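You operate a simulated robot arm through the tools that you are given. There is no shell and no other tool. Be economical: measure what you need, move in short steps, check, and stop when the job is done.

You run a simulated robot arm. Do the job below in one go: nothing can be reset, and whatever is moved stays where it is left.

TASK
Switch the coffee maker off and throw the used pack in the green tub.
Fine: put the tub's lid back on and swing the basket shut. Where these are worked on the way, their far stop is far enough and under half their travel is too little: filter basket.

Only the result counts: the job must be done as asked and must still hold three seconds after the hand-in. Knocking over, shifting, dropping, spilling or breaking anything else fails it. A push-on lid holds only when it is set on centred and level and pressed home; a screw cap is set on level and turned clockwise until tight.

THE ROBOT
A 7-joint arm with a two-finger parallel gripper, fixed in place. Base frame: the origin is at the foot of the arm, x ahead of it, y to its left, z up; the work surface is at about z = 0.88. Readings come in m, degrees, newtons and seconds.
With the tool pointing down near the work surface it reaches from about 0.24 to 0.68 m from the base axis. Its first joint turns from -66.0 to 66.0 degrees. Payload 2.4 kg.
The TCP is the grasp point between the finger pads, 0.03 m short of the fingertips. In the tool frame z runs along the fingers and y along their closing line. The gripper opens to 0.094 m. The fingers are 0.028 m wide and 0.01 m thick; the gripper's body (0.05 by 0.096 m) begins 0.055 m behind the TCP.
Orientation is told as [roll, pitch, yaw] about the base's x, y, z axes, in that order, counted from this pose: with the fingers straight down and closing along the base's y, the tool's x points along the base's -x, its y along +y and its z along -z.

THE INTERFACE
- The arm moves only by the tool servo_tool. Its argument "targets" is a list of rows, each an object of numbers (a shift or turn left out is 0, a gripper value left out holds the last): "x", "y", "z": the shift along the tool's x, y, z in units of 30 mm (1.0 is 30 mm); "wx", "wy", "wz": the turn, a rotation vector about the tool's x, y, z in units of 5 degrees (1.0 is 5 degrees); "fingers": the gripper command, from -1 (fully open) to 1 (shut), values between in proportion. In form: [{"x": .., "y": .., "z": .., "wx": .., "wy": .., "wz": .., "fingers": ..}, ...]. A call has 1 to 12 rows; each row shifts and turns the commanded pose from where the row before left it, along the tool's axes as they then stand. A call with a number of a shift or a turn outside -1 to 1 is refused whole. Each row takes 0.2 s and may step no farther than 0.05 m and 8.6 degrees from the row before; otherwise, or with a gripper value out of range, the whole call is refused. A pose out of reach is approached as far as the arm can. The call stops where the force on the tool passes 70 N (or 10 N more than at its start, if that is more) or the arm is blocked; 0.2 s more then pass. The fingers move at their own pace (about 0.153 m/s each) and stop on an object; they squeeze with about 34 N. The grip force told is the motor's: it shows also when the fingers shut on nothing. Time passes only in rows, and 0.2 s behind the last, so rows that do not move let the fingers close. The reply holds the time, the measured pose of the TCP, the force on the tool along the base axes, the opening and the grip force, in the units named above and with some noise, with the torque about the TCP (base axes, N m) and any sound that the robot's microphone picked up.
- Cameras (640 x 400 px; columns grow to the right, rows downward): "scene" is fixed at [0.0254, 0.4557, 1.4632]; the picture's right is [-0.88, -0.48, 0.00], its down [-0.18, 0.34, -0.92] and it looks along [0.44, -0.81, -0.38] (base axes); focal length 331 px, centre (320, 200). "wrist" rides on the gripper at [0.076, 0.014, -0.102] in the tool frame; the picture's right is [-0.18, 0.98, 0.00], its down [-0.75, -0.14, -0.64] and it looks along [-0.63, -0.12, 0.77] (tool axes); focal length 243 px, centre (320, 200). There is no depth. A picture from a camera that has moved, and an enlarged one, comes with that camera's place and axes in the base frame and with its lens.
- capture(camera): a new picture of that camera. No time passes.
- zoom(camera, box): a new picture of the part [left, top, right, bottom] of that camera's present view, enlarged. No time passes.
- close_job(): hands the job in; it is judged then, once.

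Go step by step. Nothing tells you positions but the pictures and the camera data: compare them with the known pose of the tool, close in by small moves and look again before you grip or let go. The budget is 120 turns and 76 pictures, counting those below and the enlarged ones. Unless the task says otherwise, let go and move clear before handing in, and close with one line.

The tools are called after "Emit:" as name(argument=value, ...) on one line, values as JSON. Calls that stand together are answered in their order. servo_tool: Moves the arm, as the interface text tells. Its arguments: {"type":"object","properties":{"targets":{"type":"array"}},"required":["targets"]} The other tools are called the same way: capture (camera) takes a picture; zoom (camera, box) takes an enlarged picture of a part of a camera's view; close_job () hands the job in.

At the start:

```text
time_s: 0.0
tool_pos: [0.4266, -0.043, 1.3046]
tool_rot: [0.0, 0.0, 0.0]
ft_force: [0.2, 0.3, 0.9]
torque: [-0.02, -0.03, -0.04]
gripper_width: 0.0938
grasp_force: 0.0
```

scene: 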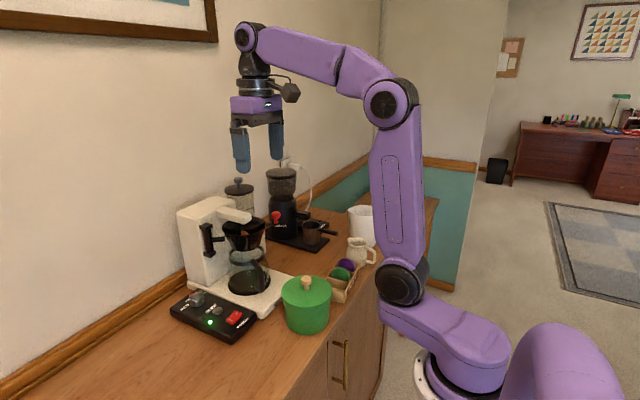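
wrist: 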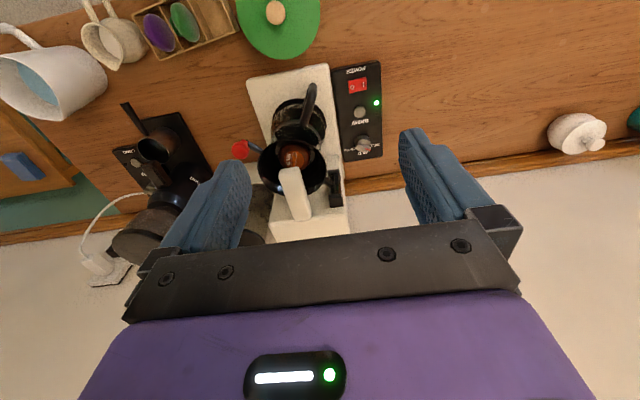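

I see the coffee maker with a control box beside it (red switch, green light), a green tub with a lid and wooden knob, and a filter basket that seems to hold a brown pack. I'll enlarge the key parts first.

Emit:
zoom(camera="scene", box=[160, 260, 340, 360])

Emit:
zoom(camera="scene", box=[170, 170, 310, 300])

Emit:
zoom(camera="wrist", box=[220, 40, 400, 240])

```text
3.56 times, centred on (250, 310) of scene
camera zoom: at [0.0254, 0.4557, 1.4632], right [-0.88, -0.48, 0.0], down [-0.18, 0.34, -0.92], along [0.44, -0.81, -0.38], focal length 1178 px, centre (569, -191)
```

zoom: 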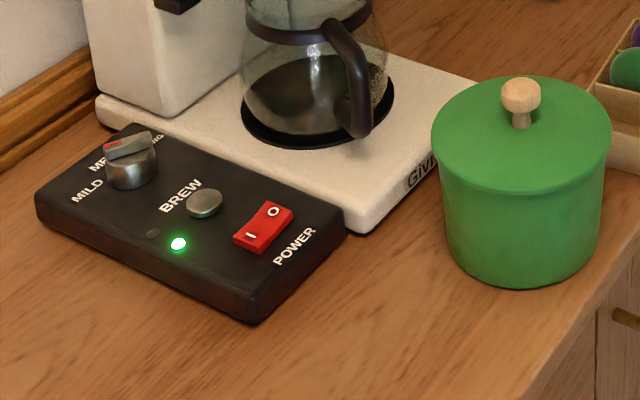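

```text
3.08 times, centred on (240, 235) of scene
camera zoom: at [0.0254, 0.4557, 1.4632], right [-0.88, -0.48, 0.0], down [-0.18, 0.34, -0.92], along [0.44, -0.81, -0.38], focal length 1020 px, centre (566, 92)
```

zoom: 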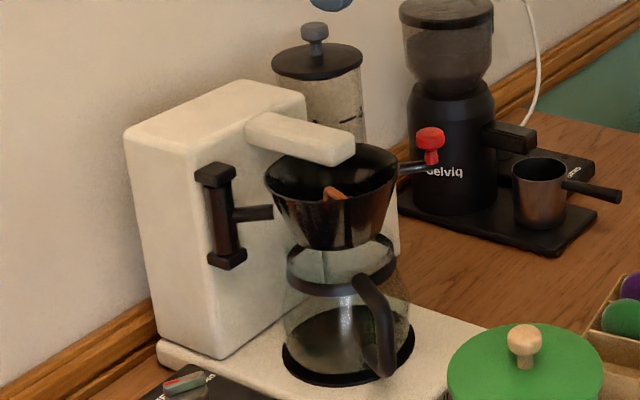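

```text
2.00 times, centred on (310, 140) of wrist
camera zoom: at [0.3493, -0.0286, 1.4064], right [0.18, 0.98, 0.0], down [0.75, -0.14, 0.64], along [0.63, -0.12, -0.77], focal length 485 px, centre (340, 320)
```

zoom: 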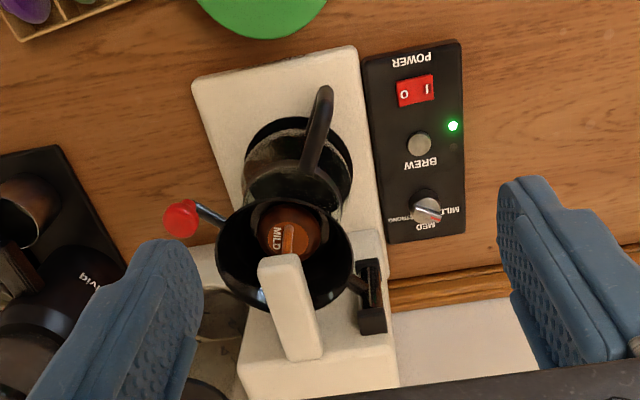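

The O side of the rocker looks to be at about (0.49, 0.003, 0.92), the tub knob at (0.356, -0.091, 1.0), the basket handle at (0.49, -0.168, 1.10) and its hinge near (0.61, -0.045). First I'll shut the fingers and move above the O half.

Emit:
servo_tool(targets=[{"x": -0.528, "y": 0.358, "z": 0.833, "fingers": 1}, {"x": -0.528, "y": 0.358, "z": 0.833}, {"x": -0.528, "y": 0.358, "z": 0.833}, {"x": -0.528, "y": 0.358, "z": 0.833}, {"z": 1}, {"z": 1}, {"z": 1}, {"z": 1}, {"z": 1}, {"z": 1}, {}])

Emit:
capture(camera="wrist")

Emit:
zoom(camera="scene", box=[160, 230, 340, 350])

```text
time_s: 2.4
tool_pos: [0.4887, 0.0026, 1.0259]
tool_rot: [0.0, 0.0, 0.0]
ft_force: [0.1, 0.2, 0.5]
torque: [-0.03, -0.02, 0.02]
gripper_width: 0.0
grasp_force: 33.4
```

```text
70 pictures are left
camera wrist: at [0.4121, 0.016, 1.1274], right [0.18, 0.98, 0.0], down [0.75, -0.14, 0.64], along [0.63, -0.12, -0.77], focal length 243 px, centre (320, 200)
```

wrist: 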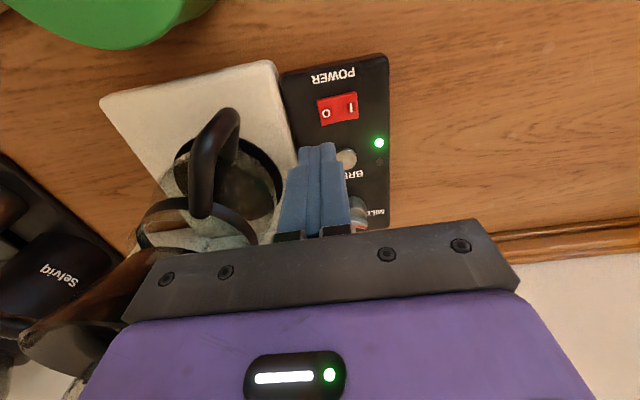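

```text
3.33 times, centred on (250, 290) of scene
camera zoom: at [0.0254, 0.4557, 1.4632], right [-0.88, -0.48, 0.0], down [-0.18, 0.34, -0.92], along [0.44, -0.81, -0.38], focal length 1105 px, centre (553, -100)
```

zoom: 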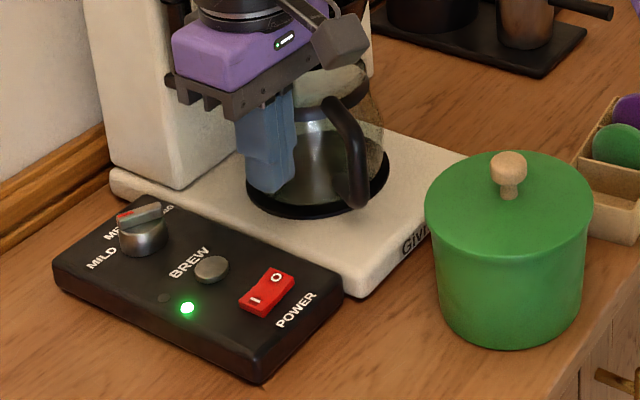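

The O half is right beneath the fingertips, so I press straight down in small steps.

Emit:
servo_tool(targets=[{"z": 0.8}, {"z": 0.8}, {"z": 0.5}, {"z": 0.2}, {"z": 0.15}, {"z": 0.15}, {"z": 0.1}])

Emit:
zoom(camera="scene", box=[160, 230, 340, 350])

```text
time_s: 4.0
tool_pos: [0.4891, 0.001, 0.948]
tool_rot: [0.0, -0.2, 0.0]
ft_force: [-17.2, -0.7, 62.8]
torque: [0.52, 0.63, 0.14]
gripper_width: 0.0001
grasp_force: 33.4
```

```text
3.33 times, centred on (250, 290) of scene
camera zoom: at [0.0239, 0.4557, 1.4632], right [-0.88, -0.48, 0.0], down [-0.18, 0.34, -0.92], along [0.44, -0.81, -0.38], focal length 1105 px, centre (553, -100)
```

zoom: 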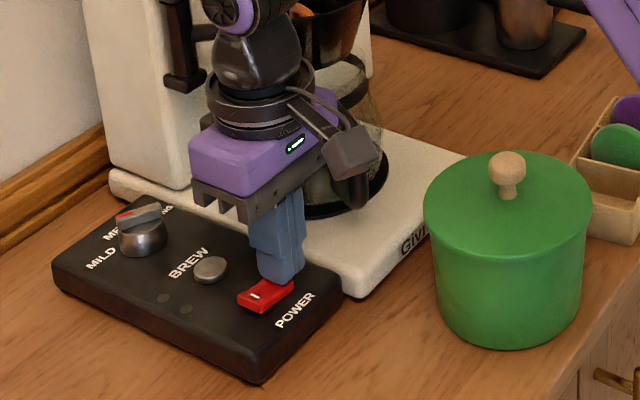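

The light is out, so the switch is off. Now I rise and move beyond the basket handle to look at it.

Emit:
servo_tool(targets=[{"z": -0.5}, {"z": -1}, {"z": -1}, {"z": -1}, {"z": -1}, {"z": -1}, {"z": -1}, {"z": -1}, {"z": -1}, {"z": -1}, {"x": 0.8, "y": -1}, {"x": 0.8, "y": -1}])

Emit:
servo_tool(targets=[{"x": 0.4, "y": -1}, {"y": -1}, {}])

Emit:
capture(camera="wrist")

Emit:
zoom(camera="scene", box=[160, 150, 370, 300])

```text
time_s: 6.6
tool_pos: [0.4422, -0.0612, 1.2266]
tool_rot: [0.0, 0.0, 0.0]
ft_force: [-0.5, -0.3, -0.7]
torque: [-0.02, -0.05, 0.01]
gripper_width: 0.0001
grasp_force: 33.3
```

```text
time_s: 7.4
tool_pos: [0.4319, -0.1206, 1.2283]
tool_rot: [0.0, -0.1, -0.1]
ft_force: [-0.3, -0.4, 0.5]
torque: [-0.02, -0.04, 0.02]
gripper_width: 0.0
grasp_force: 33.0
```

```text
67 pictures are left
camera wrist: at [0.3548, -0.1076, 1.3294], right [0.18, 0.98, 0.0], down [0.75, -0.14, 0.64], along [0.63, -0.12, -0.77], focal length 243 px, centre (320, 200)
```

wrist: 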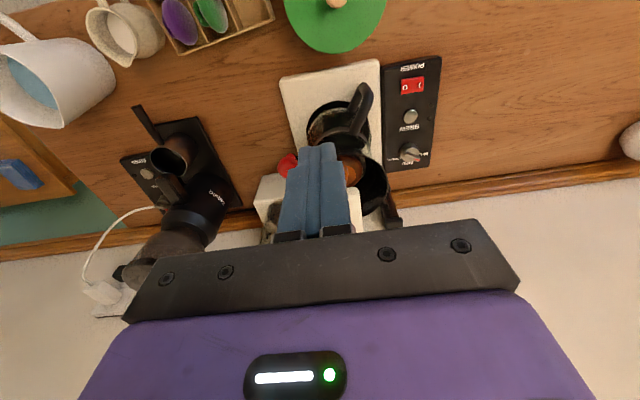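

```text
2.67 times, centred on (265, 225) of scene
camera zoom: at [0.0254, 0.4557, 1.4632], right [-0.88, -0.48, 0.0], down [-0.18, 0.34, -0.92], along [0.44, -0.81, -0.38], focal length 884 px, centre (467, 133)
```

zoom: 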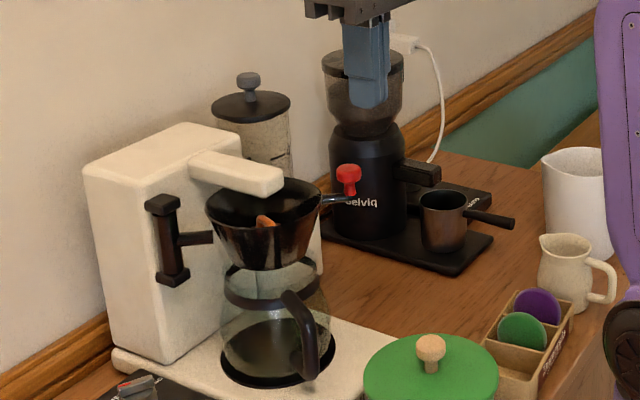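

The handle knob is at about (0.49, -0.168, 1.10), and the hinge is diagonally behind it. I'll open the fingers, yaw 45° so that they straddle the handle, and move above the knob.

Emit:
servo_tool(targets=[{"wz": -1, "fingers": -1}, {"wz": -1}, {"wz": -1}, {"wz": -1}, {"wz": -1}, {"wz": -1}, {"wz": -1}, {"wz": -1}, {"wz": -1}, {"x": -0.12, "y": -0.83}, {"x": -0.12, "y": -0.83}, {"x": -0.12, "y": -0.83}])

Emit:
capture(camera="wrist")

```text
time_s: 10.0
tool_pos: [0.4893, -0.1673, 1.2292]
tool_rot: [0.0, -0.1, 44.9]
ft_force: [-0.4, 1.0, 0.2]
torque: [-0.01, -0.02, 0.0]
gripper_width: 0.0941
grasp_force: 0.0
```

```text
65 pictures are left
camera wrist: at [0.424, -0.2106, 1.3309], right [-0.57, 0.82, 0.0], down [0.63, 0.43, 0.64], along [0.53, 0.36, -0.77], focal length 243 px, centre (320, 200)
```

wrist: 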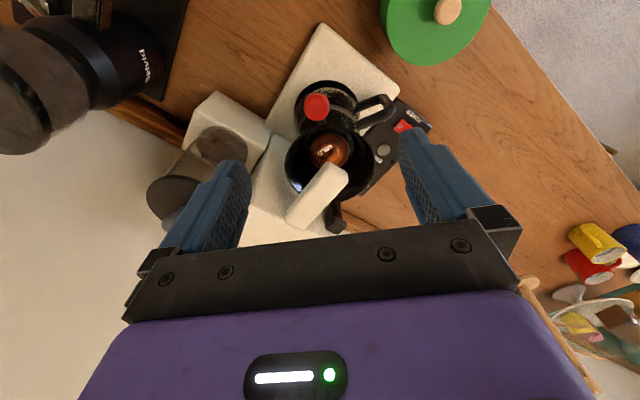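

The knob sits right between the fingers, so I go down and close on it.

Emit:
servo_tool(targets=[{"z": 1}, {"z": 1}, {"z": 1}, {"z": 1}, {"z": 0.13}, {}])

Emit:
capture(camera="wrist")

Emit:
zoom(camera="scene", box=[170, 150, 330, 270])

```text
time_s: 11.4
tool_pos: [0.4902, -0.1628, 1.104]
tool_rot: [0.0, 0.0, 45.0]
ft_force: [-0.2, 0.3, -0.1]
torque: [0.01, 0.0, 0.02]
gripper_width: 0.0942
grasp_force: 0.1
```

```text
64 pictures are left
camera wrist: at [0.4255, -0.2076, 1.206], right [-0.56, 0.83, 0.0], down [0.63, 0.43, 0.64], along [0.53, 0.36, -0.77], focal length 243 px, centre (320, 200)
```

wrist: 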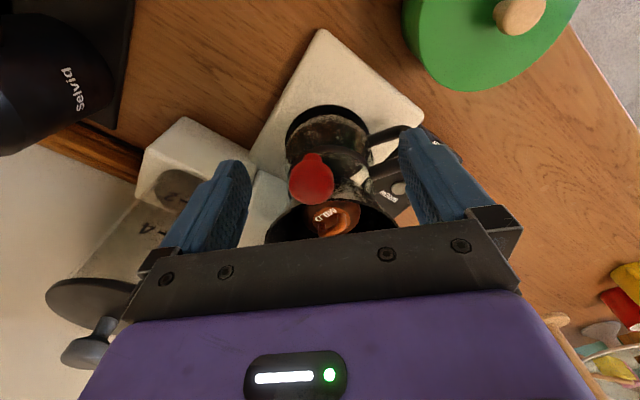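

```text
3.33 times, centred on (250, 210) of scene
camera zoom: at [0.0254, 0.4557, 1.4632], right [-0.88, -0.48, 0.0], down [-0.18, 0.34, -0.92], along [0.44, -0.81, -0.38], focal length 1105 px, centre (553, 167)
```

zoom: 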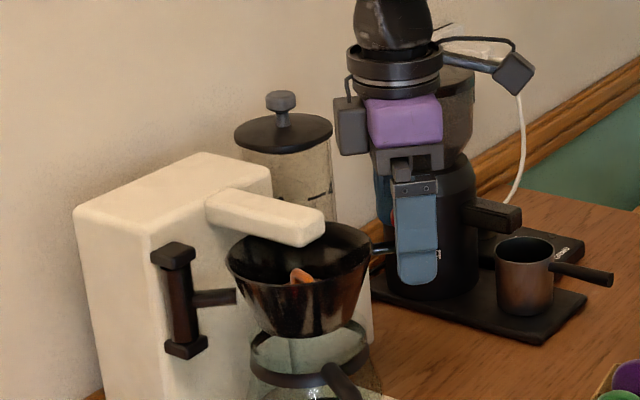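

The knob is slightly outward of the grasp point, so I shift 8 mm and close.

Emit:
servo_tool(targets=[{"x": 0.27, "y": -0.1}, {"fingers": 1}, {}, {}])

Emit:
capture(camera="wrist")

```text
time_s: 12.4
tool_pos: [0.487, -0.1723, 1.1038]
tool_rot: [0.0, 0.0, 44.9]
ft_force: [-0.3, -0.8, -1.0]
torque: [0.04, -0.09, -0.05]
gripper_width: 0.0246
grasp_force: 44.9
```

```text
62 pictures are left
camera wrist: at [0.4217, -0.2162, 1.2065], right [-0.56, 0.83, 0.0], down [0.63, 0.43, 0.64], along [0.53, 0.36, -0.77], focal length 243 px, centre (320, 200)
```

wrist: 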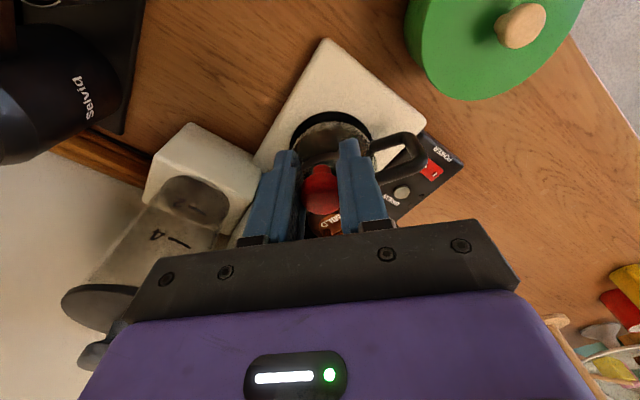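

I have hold of the knob (24.6 mm). Now I swing it along the arc about the hinge, turning with it, and start with a few steps.

Emit:
servo_tool(targets=[{"x": -0.022, "y": 0.51, "wz": 1}, {"x": -0.022, "y": 0.51, "wz": 1}, {"x": -0.022, "y": 0.51, "wz": 1}, {"x": -0.022, "y": 0.51, "wz": 1}, {}])

Emit:
zoom(camera="scene", box=[170, 130, 330, 290])

```text
time_s: 13.6
tool_pos: [0.4534, -0.1209, 1.106]
tool_rot: [-0.1, -0.4, 25.1]
ft_force: [26.8, 13.3, -9.4]
torque: [0.07, 0.27, 0.25]
gripper_width: 0.0238
grasp_force: 44.6
```

```text
2.50 times, centred on (250, 210) of scene
camera zoom: at [0.0265, 0.4562, 1.463], right [-0.88, -0.48, 0.0], down [-0.18, 0.34, -0.92], along [0.44, -0.81, -0.38], focal length 829 px, centre (495, 175)
```

zoom: 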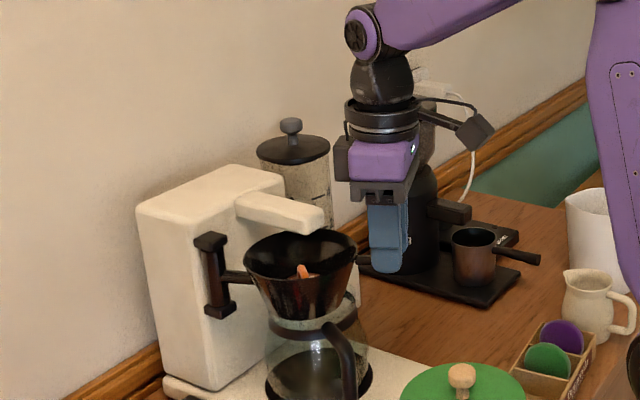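

The basket is swinging; the force is purely radial, so the true radius is a little smaller. I trim inward and continue.

Emit:
servo_tool(targets=[{"x": -0.12, "y": 0.48, "wz": 1}, {"x": -0.05, "y": 0.48, "wz": 1}, {"x": -0.04, "y": 0.48, "wz": 1}, {}])

```text
time_s: 14.6
tool_pos: [0.4432, -0.0804, 1.1066]
tool_rot: [-0.1, -0.1, 9.8]
ft_force: [-5.3, -0.3, 34.4]
torque: [-0.01, -0.25, -0.03]
gripper_width: 0.0238
grasp_force: 44.8
```

There's an upward force of 34 N now, so I look before going on.

Emit:
capture(camera="wrist")

Emit:
zoom(camera="scene", box=[190, 160, 330, 290])

```text
60 pictures are left
camera wrist: at [0.3633, -0.0799, 1.2073], right [0.01, 1.0, 0.0], down [0.77, -0.01, 0.64], along [0.64, -0.01, -0.77], focal length 243 px, centre (320, 200)
```

wrist: 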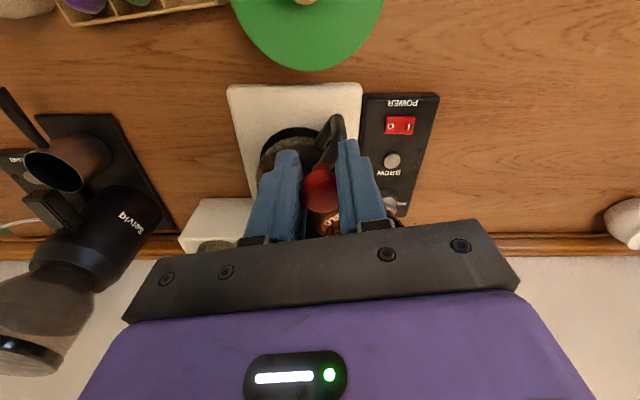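

```text
3.08 times, centred on (260, 225) of scene
camera zoom: at [0.0247, 0.4558, 1.4632], right [-0.88, -0.48, 0.0], down [-0.18, 0.34, -0.92], along [0.44, -0.81, -0.38], focal length 1020 px, centre (505, 123)
```

zoom: 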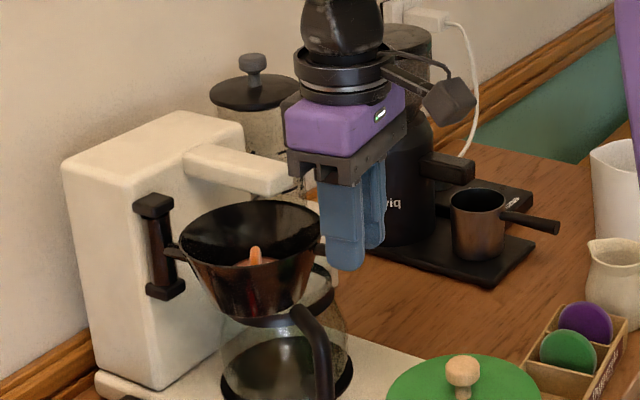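

Nothing else seems to be touched. I'll ease up by 3 mm and see whether the force relaxes.

Emit:
servo_tool(targets=[{"z": -0.1}, {}])

```text
time_s: 15.2
tool_pos: [0.4428, -0.0795, 1.1052]
tool_rot: [0.1, 0.3, 10.0]
ft_force: [1.8, -0.3, -9.9]
torque: [-0.04, -0.37, -0.1]
gripper_width: 0.0233
grasp_force: 45.1
```

The force is relaxed. I continue the swing.

Emit:
servo_tool(targets=[{"x": -0.02, "y": 0.485, "wz": 1}, {"x": -0.02, "y": 0.485, "wz": 1}, {"x": -0.02, "y": 0.485, "wz": 1}, {}])

Emit:
servo_tool(targets=[{"x": -0.02, "y": 0.485, "wz": 1}, {"x": -0.02, "y": 0.485, "wz": 1}, {"x": -0.02, "y": 0.485, "wz": 1}, {}])

```text
time_s: 16.2
tool_pos: [0.4403, -0.0359, 1.1065]
tool_rot: [0.0, 0.2, -5.1]
ft_force: [4.0, -1.2, -32.2]
torque: [0.03, 0.29, -0.03]
gripper_width: 0.0233
grasp_force: 45.2
```

```text
time_s: 17.2
tool_pos: [0.4495, 0.0062, 1.1075]
tool_rot: [0.0, -0.1, -20.1]
ft_force: [-5.7, 3.0, -17.7]
torque: [0.0, -0.15, 0.15]
gripper_width: 0.0232
grasp_force: 44.8
```

About 65° swept so far, with low forces. I continue, lowering a touch.

Emit:
servo_tool(targets=[{"x": -0.02, "y": 0.485, "z": 0.06, "wz": 1}, {"x": -0.02, "y": 0.485, "wz": 1}, {"x": -0.02, "y": 0.485, "wz": 1}, {}])

Emit:
zoom(camera="scene", box=[170, 150, 330, 290])

```text
time_s: 18.2
tool_pos: [0.4693, 0.0454, 1.108]
tool_rot: [0.1, -0.1, -35.0]
ft_force: [-20.8, 14.1, 26.8]
torque: [-0.04, 0.01, 0.03]
gripper_width: 0.0231
grasp_force: 45.5
```

```text
2.86 times, centred on (250, 220) of scene
camera zoom: at [0.0243, 0.4562, 1.4631], right [-0.88, -0.48, 0.0], down [-0.18, 0.34, -0.92], along [0.44, -0.81, -0.38], focal length 947 px, centre (520, 143)
```

zoom: 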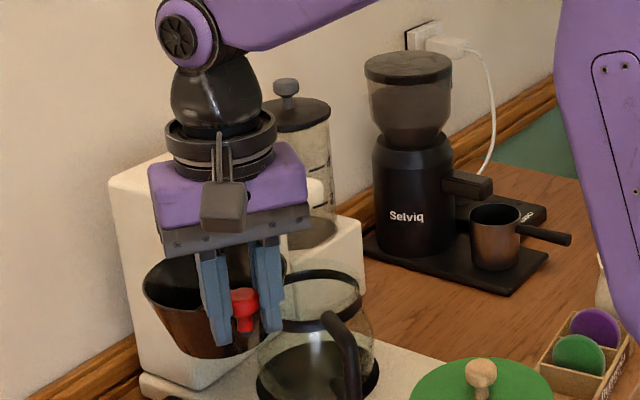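

The force is pushing outward a little, so I trim outward and continue toward the far stop.

Emit:
servo_tool(targets=[{"x": 0.06, "y": 0.5, "z": -0.05, "wz": 1}, {"x": -0.01, "y": 0.5, "wz": 1}, {}])

Emit:
servo_tool(targets=[{"x": -0.01, "y": 0.5, "wz": 1}, {"x": -0.01, "y": 0.5, "wz": 1}, {}])

```text
time_s: 19.0
tool_pos: [0.4871, 0.0693, 1.1064]
tool_rot: [0.1, 0.0, -45.1]
ft_force: [-10.1, 8.5, 14.4]
torque: [0.16, 0.14, 0.01]
gripper_width: 0.0228
grasp_force: 45.1
```

```text
time_s: 19.6
tool_pos: [0.4951, 0.074, 1.1062]
tool_rot: [-2.7, 0.8, -54.6]
ft_force: [-24.9, -8.6, 20.1]
torque: [-0.23, 0.5, -0.22]
gripper_width: 0.023
grasp_force: 44.8
stopped in row 2: the force on the tool passed its limit at 82 N (the readings are from after the stop); the commanded pose is now the measured one
```

It has hit the far stop after about 92°. I release the knob, rise and look.

Emit:
servo_tool(targets=[{"y": -0.1}, {"fingers": -1}, {}, {}, {"z": -0.7}, {"z": -1}, {"z": -1}, {"z": -1}, {"z": -1}, {}])

Emit:
capture(camera="wrist")

Emit:
capture(camera="scene")

```text
time_s: 21.8
tool_pos: [0.5022, 0.0766, 1.244]
tool_rot: [-2.2, 0.7, -54.5]
ft_force: [0.7, -0.1, -0.9]
torque: [0.03, 0.02, 0.01]
gripper_width: 0.0939
grasp_force: 0.1
```

```text
57 pictures are left
camera wrist: at [0.4721, 0.1482, 1.3465], right [0.91, 0.42, -0.04], down [0.35, -0.69, 0.64], along [0.24, -0.59, -0.77], focal length 243 px, centre (320, 200)
```

wrist: 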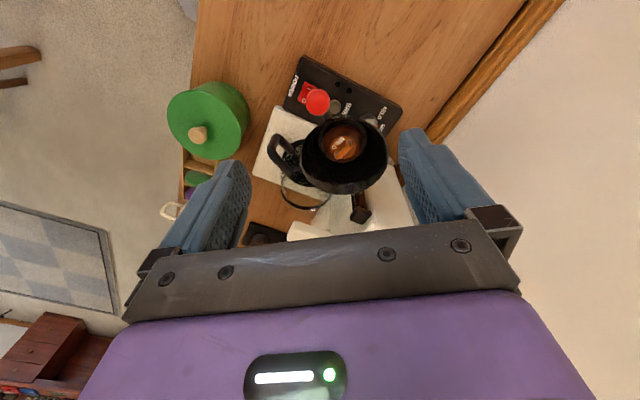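

```text
56 pictures are left
```

scene: 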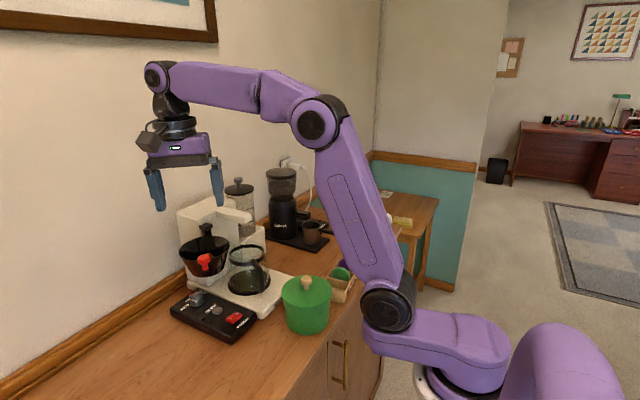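

The basket is fully open and the pack lies in it uncovered. I take close views of the pack.

Emit:
zoom(camera="wrist", box=[270, 70, 430, 230])

Emit:
zoom(camera="scene", box=[160, 190, 290, 300])

```text
2.50 times, centred on (350, 150) of wrist
camera zoom: at [0.4721, 0.1482, 1.3465], right [0.91, 0.42, -0.04], down [0.35, -0.69, 0.64], along [0.24, -0.59, -0.77], focal length 606 px, centre (245, 325)
```

zoom: 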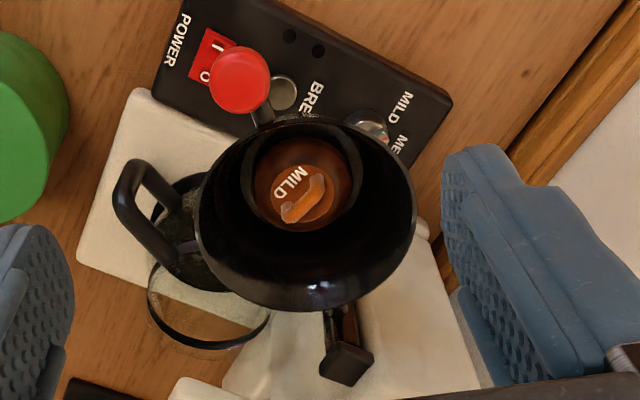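

```text
3.64 times, centred on (225, 245) of scene
camera zoom: at [0.0254, 0.4557, 1.4632], right [-0.88, -0.48, 0.0], down [-0.18, 0.34, -0.92], along [0.44, -0.81, -0.38], focal length 1205 px, centre (666, 36)
```

zoom: 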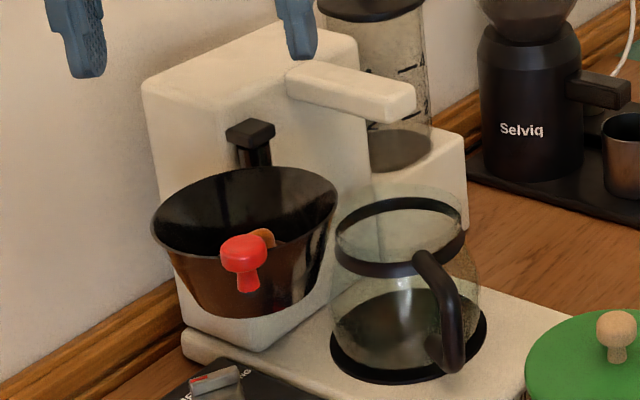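

The pack is a disc with an upright tab at about (0.55, 0.02), tab top near z ≈ 1.07. Before picking it I'll take the lid off, so I turn back to yaw 0, level the tool and go above the tub's knob.

Emit:
servo_tool(targets=[{"wz": -1}, {"wz": -1}, {"wz": -1}, {"wz": -1}, {"wz": -1}, {"wz": -1}, {"wz": -1}, {"wz": -1}, {"wz": -1}, {"wz": -1}, {"wz": -0.9}, {"wx": -0.44, "wy": -0.14}])

Emit:
servo_tool(targets=[{"x": 0.8, "y": -0.93}, {"x": 0.8, "y": -0.93}, {"x": 0.8, "y": -0.93}, {"x": 0.8, "y": -0.93}, {"x": 0.8, "y": -0.93}, {"x": 0.8, "y": -0.93}, {"z": 1}, {"z": 1}, {}])

Emit:
capture(camera="wrist")

Emit:
capture(camera="scene")

```text
time_s: 24.4
tool_pos: [0.501, 0.0781, 1.2452]
tool_rot: [1.3, 1.4, 0.3]
ft_force: [-0.6, -0.3, 0.6]
torque: [-0.01, 0.03, 0.0]
gripper_width: 0.0943
grasp_force: 0.0
```

```text
time_s: 26.4
tool_pos: [0.3567, -0.0859, 1.1831]
tool_rot: [1.4, 1.5, 0.1]
ft_force: [0.4, 0.3, -0.1]
torque: [0.0, 0.0, 0.01]
gripper_width: 0.094
grasp_force: 0.1
```

```text
53 pictures are left
camera wrist: at [0.2828, -0.0751, 1.2884], right [0.18, 0.98, 0.02], down [0.77, -0.16, 0.62], along [0.61, -0.1, -0.79], focal length 243 px, centre (320, 200)
```

wrist: 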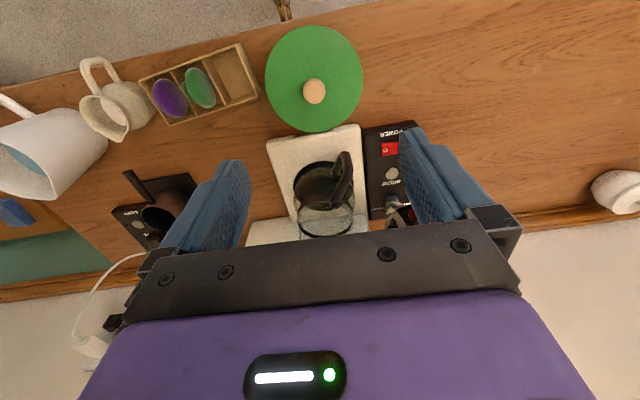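

```text
52 pictures are left
```

scene: 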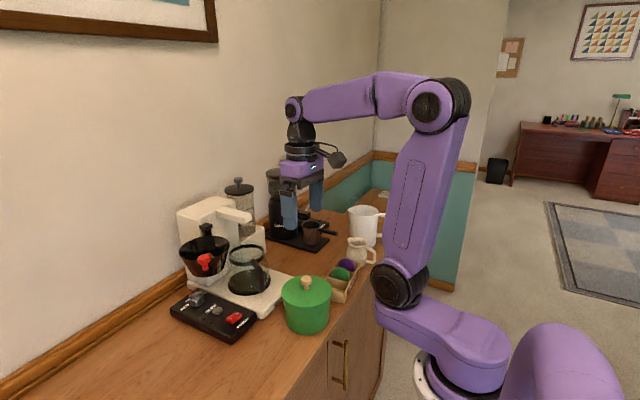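

The knob is at about (0.354, -0.089), spanning z 0.99–1.016. I level the tool, go down part way and recheck.

Emit:
servo_tool(targets=[{"wx": 0.28, "wy": -0.28}, {"x": 0.05, "y": -0.12, "z": 1}, {"z": 1}, {"z": 1}, {"z": 0.7}, {}])

Emit:
capture(camera="wrist")

Emit:
zoom(camera="scene", box=[240, 220, 380, 340])

```text
time_s: 27.8
tool_pos: [0.3552, -0.0901, 1.0737]
tool_rot: [-0.1, 0.1, 0.0]
ft_force: [-0.2, -0.7, -0.4]
torque: [-0.04, 0.01, 0.0]
gripper_width: 0.0938
grasp_force: 0.1
```

```text
51 pictures are left
camera wrist: at [0.2776, -0.0776, 1.1754], right [0.18, 0.98, 0.0], down [0.75, -0.14, 0.64], along [0.63, -0.12, -0.77], focal length 243 px, centre (320, 200)
```

wrist: 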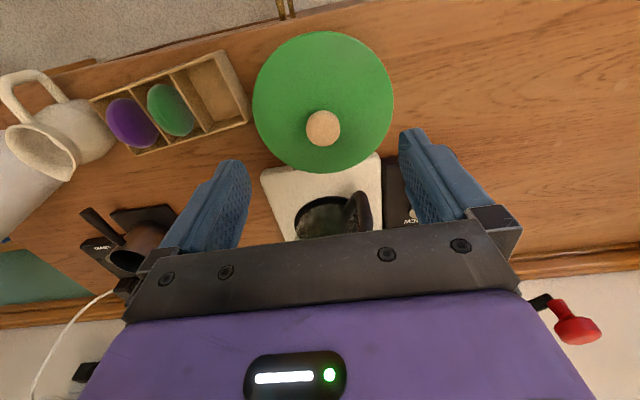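

```text
3.33 times, centred on (310, 280) of scene
camera zoom: at [0.0254, 0.4557, 1.4632], right [-0.88, -0.48, 0.0], down [-0.18, 0.34, -0.92], along [0.44, -0.81, -0.38], focal length 1105 px, centre (353, -67)
```

zoom: 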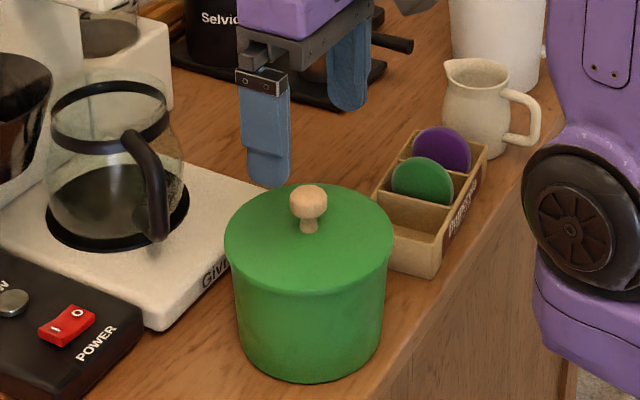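

The knob is about 4 mm nearer than the grasp point. I adjust, descend to z ≈ 1.007 and grip.

Emit:
servo_tool(targets=[{"x": 0.14, "z": 0.8}, {"z": 0.8}, {"z": 0.55}, {}, {"fingers": 1}, {}, {}])

Emit:
capture(camera="wrist")

```text
time_s: 29.4
tool_pos: [0.3495, -0.0918, 1.0105]
tool_rot: [0.0, 0.2, 0.0]
ft_force: [0.3, 1.4, 0.8]
torque: [0.06, -0.01, 0.04]
gripper_width: 0.0248
grasp_force: 33.8
heard: snap
```

```text
49 pictures are left
camera wrist: at [0.2732, -0.0781, 1.1124], right [0.18, 0.98, 0.0], down [0.75, -0.14, 0.64], along [0.63, -0.12, -0.77], focal length 243 px, centre (320, 200)
```

wrist: 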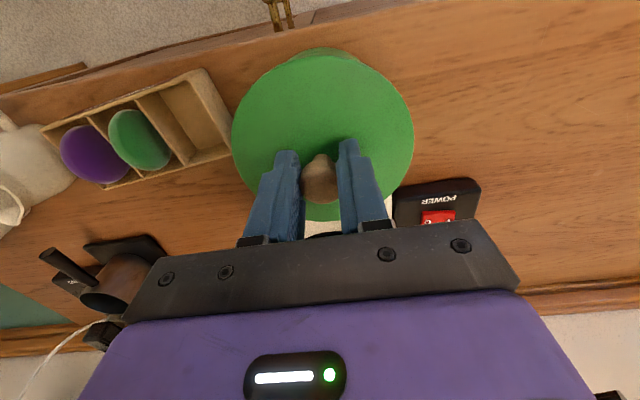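

Gripped at 24.8 mm, and I heard a snap, perhaps the lid coming loose. I lift straight up.

Emit:
servo_tool(targets=[{"z": -0.2}, {"z": -0.3}, {"z": -0.5}, {"z": -0.8}, {"z": -1}, {"z": -1}, {}])

Emit:
capture(camera="scene")

```text
time_s: 31.0
tool_pos: [0.3485, -0.0935, 1.123]
tool_rot: [-0.1, 0.1, 0.1]
ft_force: [1.6, -0.2, 0.1]
torque: [0.03, -0.03, 0.0]
gripper_width: 0.0
grasp_force: 33.2
```

```text
48 pictures are left
```

scene: 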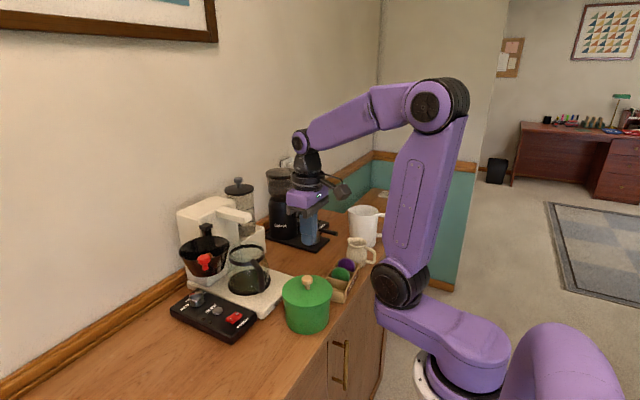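

The knob slipped out and the lid is still on, so I need a lower grip. I check that the tub hasn't moved.

Emit:
servo_tool(targets=[{"fingers": -1}, {}, {}])

Emit:
zoom(camera="scene", box=[250, 250, 370, 340])

Emit:
capture(camera="wrist")

```text
time_s: 31.8
tool_pos: [0.3502, -0.0926, 1.1236]
tool_rot: [-0.1, 0.1, 0.0]
ft_force: [0.2, 0.9, 0.0]
torque: [-0.01, 0.0, -0.02]
gripper_width: 0.094
grasp_force: 0.1
```

```text
4.44 times, centred on (310, 295) of scene
camera zoom: at [0.0254, 0.4557, 1.4632], right [-0.88, -0.48, 0.0], down [-0.18, 0.34, -0.92], along [0.44, -0.81, -0.38], focal length 1473 px, centre (364, -222)
```

zoom: 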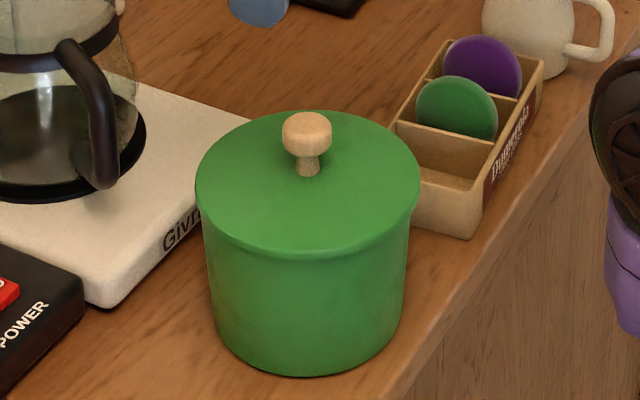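

```text
46 pictures are left
camera wrist: at [0.273, -0.0789, 1.2261], right [0.18, 0.98, 0.0], down [0.75, -0.14, 0.64], along [0.63, -0.12, -0.77], focal length 243 px, centre (320, 200)
```

wrist: 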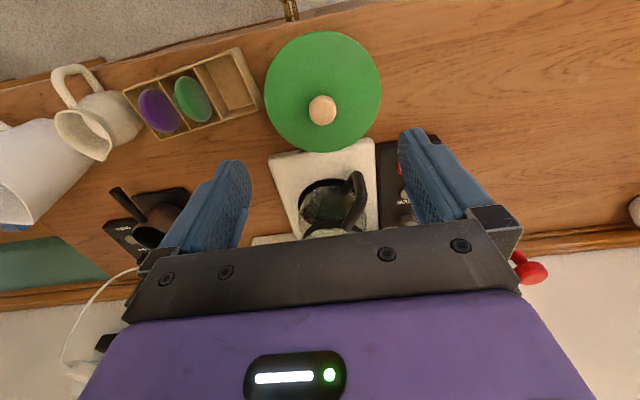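

The lid sits firmly; the tub hasn't moved. I'll go lower until the fingertips almost touch the lid, grip fully around the knob, and pull gently while watching the force.

Emit:
servo_tool(targets=[{"x": -0.05, "z": 1}, {"z": 1}, {"z": 1}, {"z": 0.7}, {"z": 0.2}, {"z": 0.1}, {"z": 0.05}, {}])

```text
time_s: 33.6
tool_pos: [0.3519, -0.093, 1.0025]
tool_rot: [0.0, -0.1, 0.0]
ft_force: [1.5, 4.5, 13.3]
torque: [0.77, -0.16, -0.01]
gripper_width: 0.0939
grasp_force: 0.1
heard: snap
```

Contact with the lid surface puts the fingertips at z ≈ 0.9725. I back off 1.5 mm, grip and pull slowly.

Emit:
servo_tool(targets=[{"z": -0.05}, {"fingers": 1}, {}, {}, {}])

Emit:
servo_tool(targets=[{"z": -0.05}, {"z": -0.05}, {"z": -0.05}])

```text
time_s: 34.8
tool_pos: [0.3522, -0.092, 1.0033]
tool_rot: [0.0, 0.0, 0.1]
ft_force: [-1.8, 11.5, 19.3]
torque: [0.31, -0.06, 0.02]
gripper_width: 0.0262
grasp_force: 34.0
```

```text
time_s: 35.6
tool_pos: [0.3501, -0.0928, 1.0085]
tool_rot: [0.1, 0.1, -0.1]
ft_force: [0.3, -0.6, 0.2]
torque: [-0.02, 0.0, 0.0]
gripper_width: 0.0258
grasp_force: 33.7
heard: snap
```

Another snap and almost no force now, so the lid has likely popped off. I lift a bit and look.

Emit:
servo_tool(targets=[{"z": -0.1}, {"z": -0.2}, {"z": -0.3}, {"z": -0.4}, {}])

Emit:
zoom(camera="scene", box=[240, 210, 380, 340])

```text
time_s: 36.8
tool_pos: [0.3511, -0.0922, 1.0377]
tool_rot: [0.0, 0.1, 0.0]
ft_force: [0.9, 0.4, -0.9]
torque: [0.01, 0.01, 0.0]
gripper_width: 0.0261
grasp_force: 33.9
```

```text
3.08 times, centred on (310, 275) of scene
camera zoom: at [0.0254, 0.4557, 1.4632], right [-0.88, -0.48, 0.0], down [-0.18, 0.34, -0.92], along [0.44, -0.81, -0.38], focal length 1020 px, centre (351, -31)
```

zoom: 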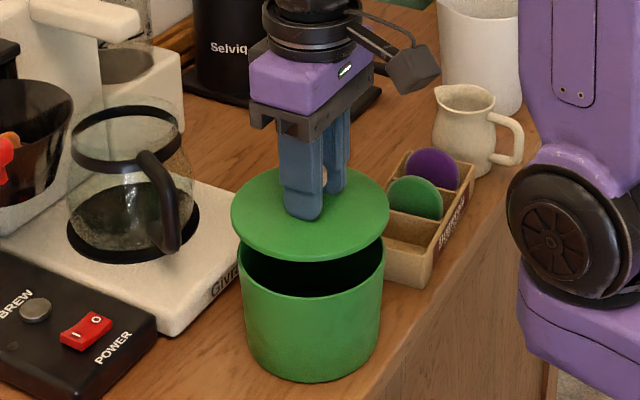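

The lid is off. I carry it high over to the free table area at about (0.47, 0.165).

Emit:
servo_tool(targets=[{"z": -1}, {"z": -1}, {"z": -1}, {"z": -1}, {"z": -1}, {"y": 0.9}, {"y": 0.9}, {"y": 0.9}, {"y": 0.9, "x": -0.4}, {"y": 0.9, "x": -0.4}, {"y": 0.9, "x": -0.4}, {"y": 0.9, "x": -0.4}])

Emit:
servo_tool(targets=[{"y": 0.9, "x": -0.8}, {"y": 0.9, "x": -0.8}, {"y": 0.5, "x": -0.8}, {"z": 1}, {"z": 1}, {"z": 1}, {"z": 1}, {"z": 1}, {"z": 1}, {"z": 1}, {}])

Emit:
capture(camera="scene")

Emit:
capture(camera="wrist")

```text
time_s: 39.4
tool_pos: [0.3996, 0.0947, 1.1888]
tool_rot: [0.1, 0.0, 0.0]
ft_force: [-0.5, -0.3, -0.8]
torque: [-0.01, 0.0, 0.0]
gripper_width: 0.0256
grasp_force: 33.7
```

```text
time_s: 41.8
tool_pos: [0.47, 0.166, 0.9766]
tool_rot: [0.0, 0.1, 0.0]
ft_force: [-0.5, 0.9, -0.2]
torque: [-0.01, 0.04, 0.0]
gripper_width: 0.0257
grasp_force: 33.9
```

```text
44 pictures are left
```

scene: 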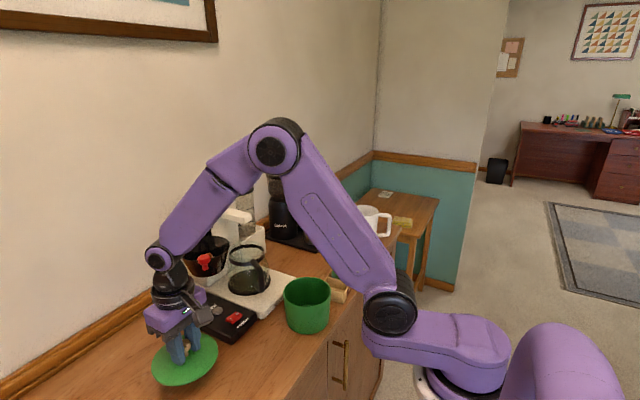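

```text
43 pictures are left
camera wrist: at [0.3931, 0.1796, 1.0798], right [0.18, 0.98, 0.0], down [0.75, -0.14, 0.64], along [0.63, -0.12, -0.77], focal length 243 px, centre (320, 200)
```

wrist: 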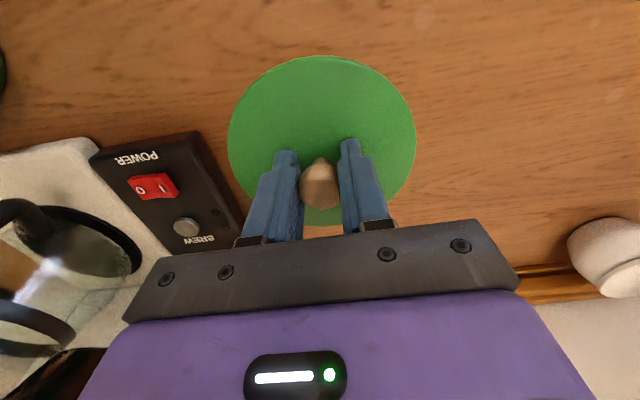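

The lid is over clear table, so I lower it slowly until it touches.

Emit:
servo_tool(targets=[{"z": 0.8}, {"z": 0.3}, {"z": 0.15}, {"z": 0.12}, {"z": 0.12}, {}])

```text
time_s: 43.2
tool_pos: [0.4702, 0.1663, 0.9336]
tool_rot: [0.0, 0.1, 0.0]
ft_force: [0.0, -1.0, 0.4]
torque: [-0.01, 0.01, 0.02]
gripper_width: 0.0255
grasp_force: 34.0
```

Emit:
servo_tool(targets=[{"z": 0.08}, {"z": 0.08}, {"z": 0.08}, {}])

```text
time_s: 44.2
tool_pos: [0.4704, 0.1649, 0.9256]
tool_rot: [-0.1, 0.1, 0.0]
ft_force: [0.3, 0.2, 0.2]
torque: [0.01, 0.01, 0.0]
gripper_width: 0.0253
grasp_force: 33.9
```

No contact yet, so I keep going down in small steps.

Emit:
servo_tool(targets=[{"z": 0.06}, {"z": 0.06}, {"z": 0.06}, {}])

Emit:
zoom(camera="scene", box=[130, 280, 250, 400])

```text
time_s: 45.2
tool_pos: [0.4716, 0.1643, 0.924]
tool_rot: [0.1, -0.3, 0.0]
ft_force: [-17.7, -6.7, 66.0]
torque: [0.2, 0.35, 0.02]
gripper_width: 0.0251
grasp_force: 34.0
```

```text
3.33 times, centred on (190, 340) of scene
camera zoom: at [0.0239, 0.4552, 1.4634], right [-0.88, -0.48, 0.0], down [-0.18, 0.34, -0.92], along [0.44, -0.81, -0.38], focal length 1105 px, centre (753, -267)
```

zoom: 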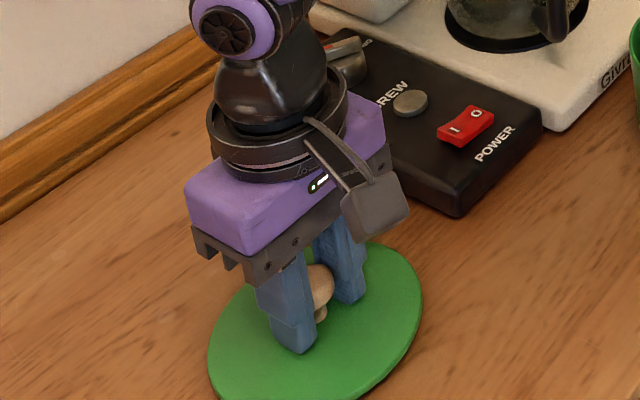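

The lid stands on the table. I release it, rise and head above the basket.

Emit:
servo_tool(targets=[{"z": -0.06}, {"fingers": -1}, {}, {}, {"z": -0.5}, {"z": -1}, {"z": -1}, {"z": -1}, {"z": -1}, {"z": -1}, {"z": -1}, {"z": -1}])

Emit:
servo_tool(targets=[{"z": -1}, {"z": -1}, {"z": -0.8}, {"x": 0.3, "y": -0.9}, {"x": 0.3, "y": -0.9}, {"x": 0.3, "y": -0.9}, {"y": -0.9}, {"y": -0.8}, {}])

Emit:
capture(camera="wrist")

Emit:
zoom(camera="wrist", box=[270, 60, 430, 240])

```text
time_s: 47.8
tool_pos: [0.4707, 0.1652, 1.1487]
tool_rot: [0.1, 0.1, 0.0]
ft_force: [0.4, -0.3, 1.1]
torque: [-0.04, 0.02, 0.02]
gripper_width: 0.0939
grasp_force: 0.0
```

```text
time_s: 49.8
tool_pos: [0.443, 0.0318, 1.2314]
tool_rot: [0.0, 0.1, 0.0]
ft_force: [0.6, -0.7, -0.3]
torque: [0.02, -0.01, 0.0]
gripper_width: 0.0939
grasp_force: 0.0
```

```text
41 pictures are left
camera wrist: at [0.3658, 0.0466, 1.3331], right [0.18, 0.98, 0.0], down [0.75, -0.14, 0.64], along [0.63, -0.12, -0.77], focal length 243 px, centre (320, 200)
```

wrist: 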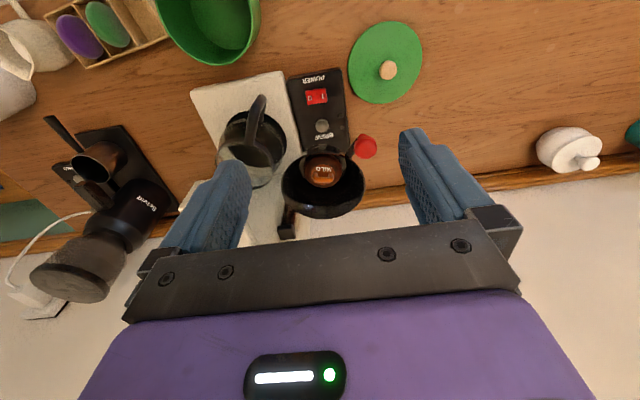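

```text
2.22 times, centred on (350, 150) of wrist
camera zoom: at [0.3658, 0.0466, 1.3331], right [0.18, 0.98, 0.0], down [0.75, -0.14, 0.64], along [0.63, -0.12, -0.77], focal length 539 px, centre (253, 311)
```

zoom: 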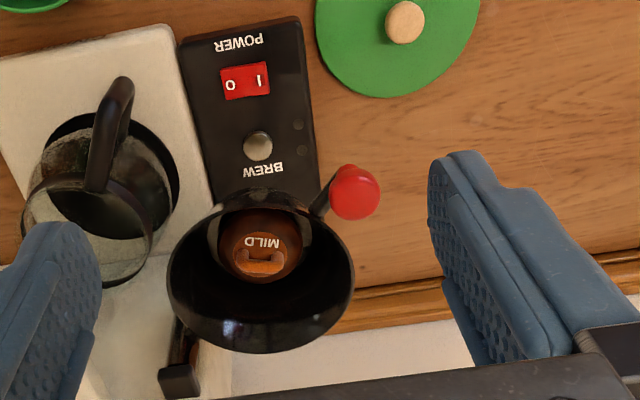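

The tab runs roughly along y at about (0.555, 0.017, 1.055). I'll yaw to -100° so the fingers close across it.

Emit:
servo_tool(targets=[{"wz": 1}, {"wz": 1}, {"wz": 1}, {"wz": 1}, {"wz": 1}, {"wz": 1}, {"wz": 1}, {"wz": 1}, {"wz": 1}, {"wz": 1}, {"wz": 1}, {"wz": 1}])

Emit:
servo_tool(targets=[{"wz": 1}, {"wz": 1}, {"wz": 1}, {"wz": 1}, {"wz": 1}, {"wz": 1}, {"wz": 1}, {"wz": 1}, {}])

```text
time_s: 52.4
tool_pos: [0.444, 0.0333, 1.2313]
tool_rot: [-0.1, 0.0, -60.1]
ft_force: [1.1, 0.1, 0.2]
torque: [0.0, -0.02, 0.02]
gripper_width: 0.0939
grasp_force: 0.0
```

```text
time_s: 54.4
tool_pos: [0.4443, 0.0344, 1.2316]
tool_rot: [-0.1, 0.1, -100.1]
ft_force: [0.2, -0.7, -0.3]
torque: [0.01, -0.03, 0.01]
gripper_width: 0.094
grasp_force: 0.0
```

Yaw reached. I move above the tab with the fingers set to about 45 mm, and look.

Emit:
servo_tool(targets=[{"x": 0.05, "y": 0.94, "fingers": 0.04}, {"x": 0.03, "y": 0.94}, {"x": 0.03, "y": 0.94}, {"x": 0.03, "y": 0.93}, {}])

Emit:
zoom(camera="wrist", box=[240, 60, 400, 240])

```text
time_s: 55.6
tool_pos: [0.5565, 0.017, 1.2331]
tool_rot: [-0.2, 0.0, -100.1]
ft_force: [0.0, 0.5, -0.1]
torque: [-0.02, 0.02, -0.02]
gripper_width: 0.0452
grasp_force: 0.1
```

```text
2.22 times, centred on (320, 150) of wrist
camera zoom: at [0.5827, 0.0901, 1.3353], right [0.94, -0.35, 0.0], down [-0.27, -0.72, 0.64], along [-0.23, -0.6, -0.77], focal length 539 px, centre (320, 311)
```

zoom: 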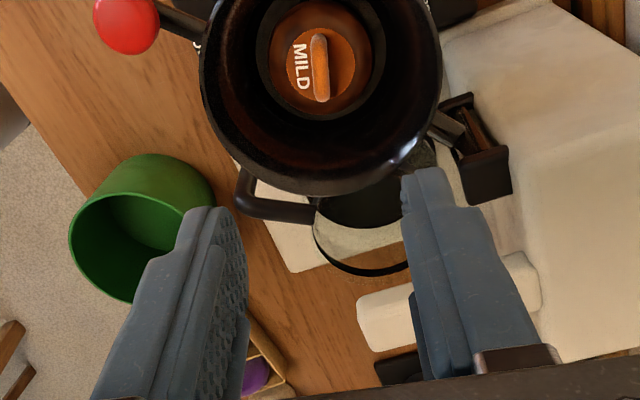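

The tab line is at about 74°, so I need 6° more yaw. I narrow the opening to 30 mm and descend part way.

Emit:
servo_tool(targets=[{"wz": 1, "fingers": 0.36}, {"wz": 0.2, "y": -0.07}, {"z": 1}, {"z": 1}, {"z": 1}, {"z": 1}, {"z": 0.5}, {}])

Emit:
capture(camera="wrist")

Emit:
zoom(camera="scene", box=[160, 180, 280, 290])

```text
time_s: 57.4
tool_pos: [0.5534, 0.0184, 1.0969]
tool_rot: [-0.1, 0.1, -106.0]
ft_force: [-0.8, 0.0, 1.2]
torque: [0.0, -0.02, -0.03]
gripper_width: 0.03
grasp_force: 0.2
```

```text
38 pictures are left
camera wrist: at [0.5877, 0.0872, 1.1989], right [0.89, -0.45, 0.0], down [-0.34, -0.69, 0.64], along [-0.29, -0.57, -0.77], focal length 243 px, centre (320, 200)
```

wrist: 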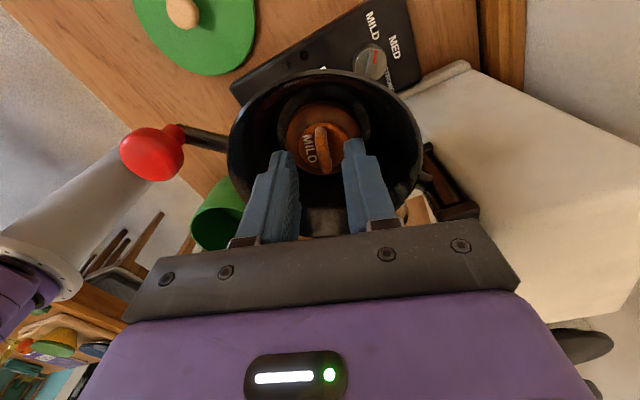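

```text
3.64 times, centred on (220, 235) of scene
camera zoom: at [0.0254, 0.4557, 1.4632], right [-0.88, -0.48, 0.0], down [-0.18, 0.34, -0.92], along [0.44, -0.81, -0.38], focal length 1205 px, centre (684, 73)
```

zoom: 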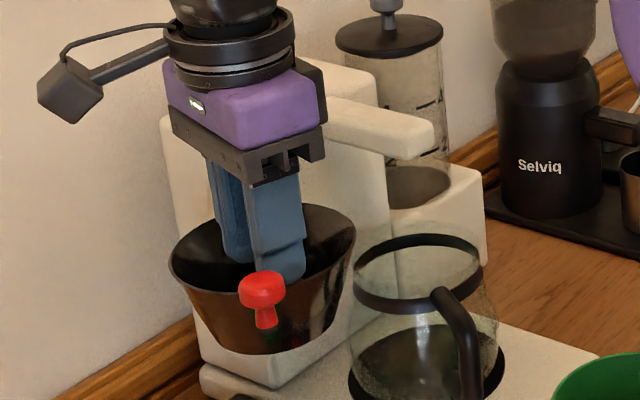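

The tab is between the fingers and aligned. I go down gently, watching for contact.

Emit:
servo_tool(targets=[{"z": 0.25}, {"z": 0.15}, {"z": 0.1}, {}])

Emit:
zoom(camera="wrist", box=[240, 60, 420, 220])

```text
time_s: 58.4
tool_pos: [0.5538, 0.0192, 1.0825]
tool_rot: [-0.3, 0.1, -106.0]
ft_force: [0.4, 0.1, -0.2]
torque: [-0.01, -0.01, 0.02]
gripper_width: 0.0303
grasp_force: 0.1
```

```text
2.50 times, centred on (330, 140) of wrist
camera zoom: at [0.5877, 0.0879, 1.1842], right [0.89, -0.45, 0.0], down [-0.34, -0.69, 0.64], along [-0.29, -0.57, -0.77], focal length 606 px, centre (295, 350)
```

zoom: 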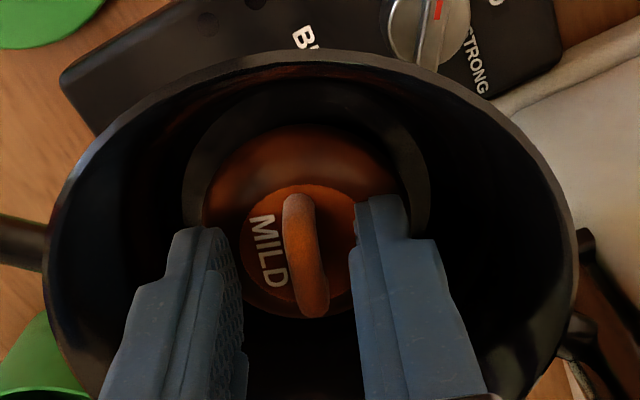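

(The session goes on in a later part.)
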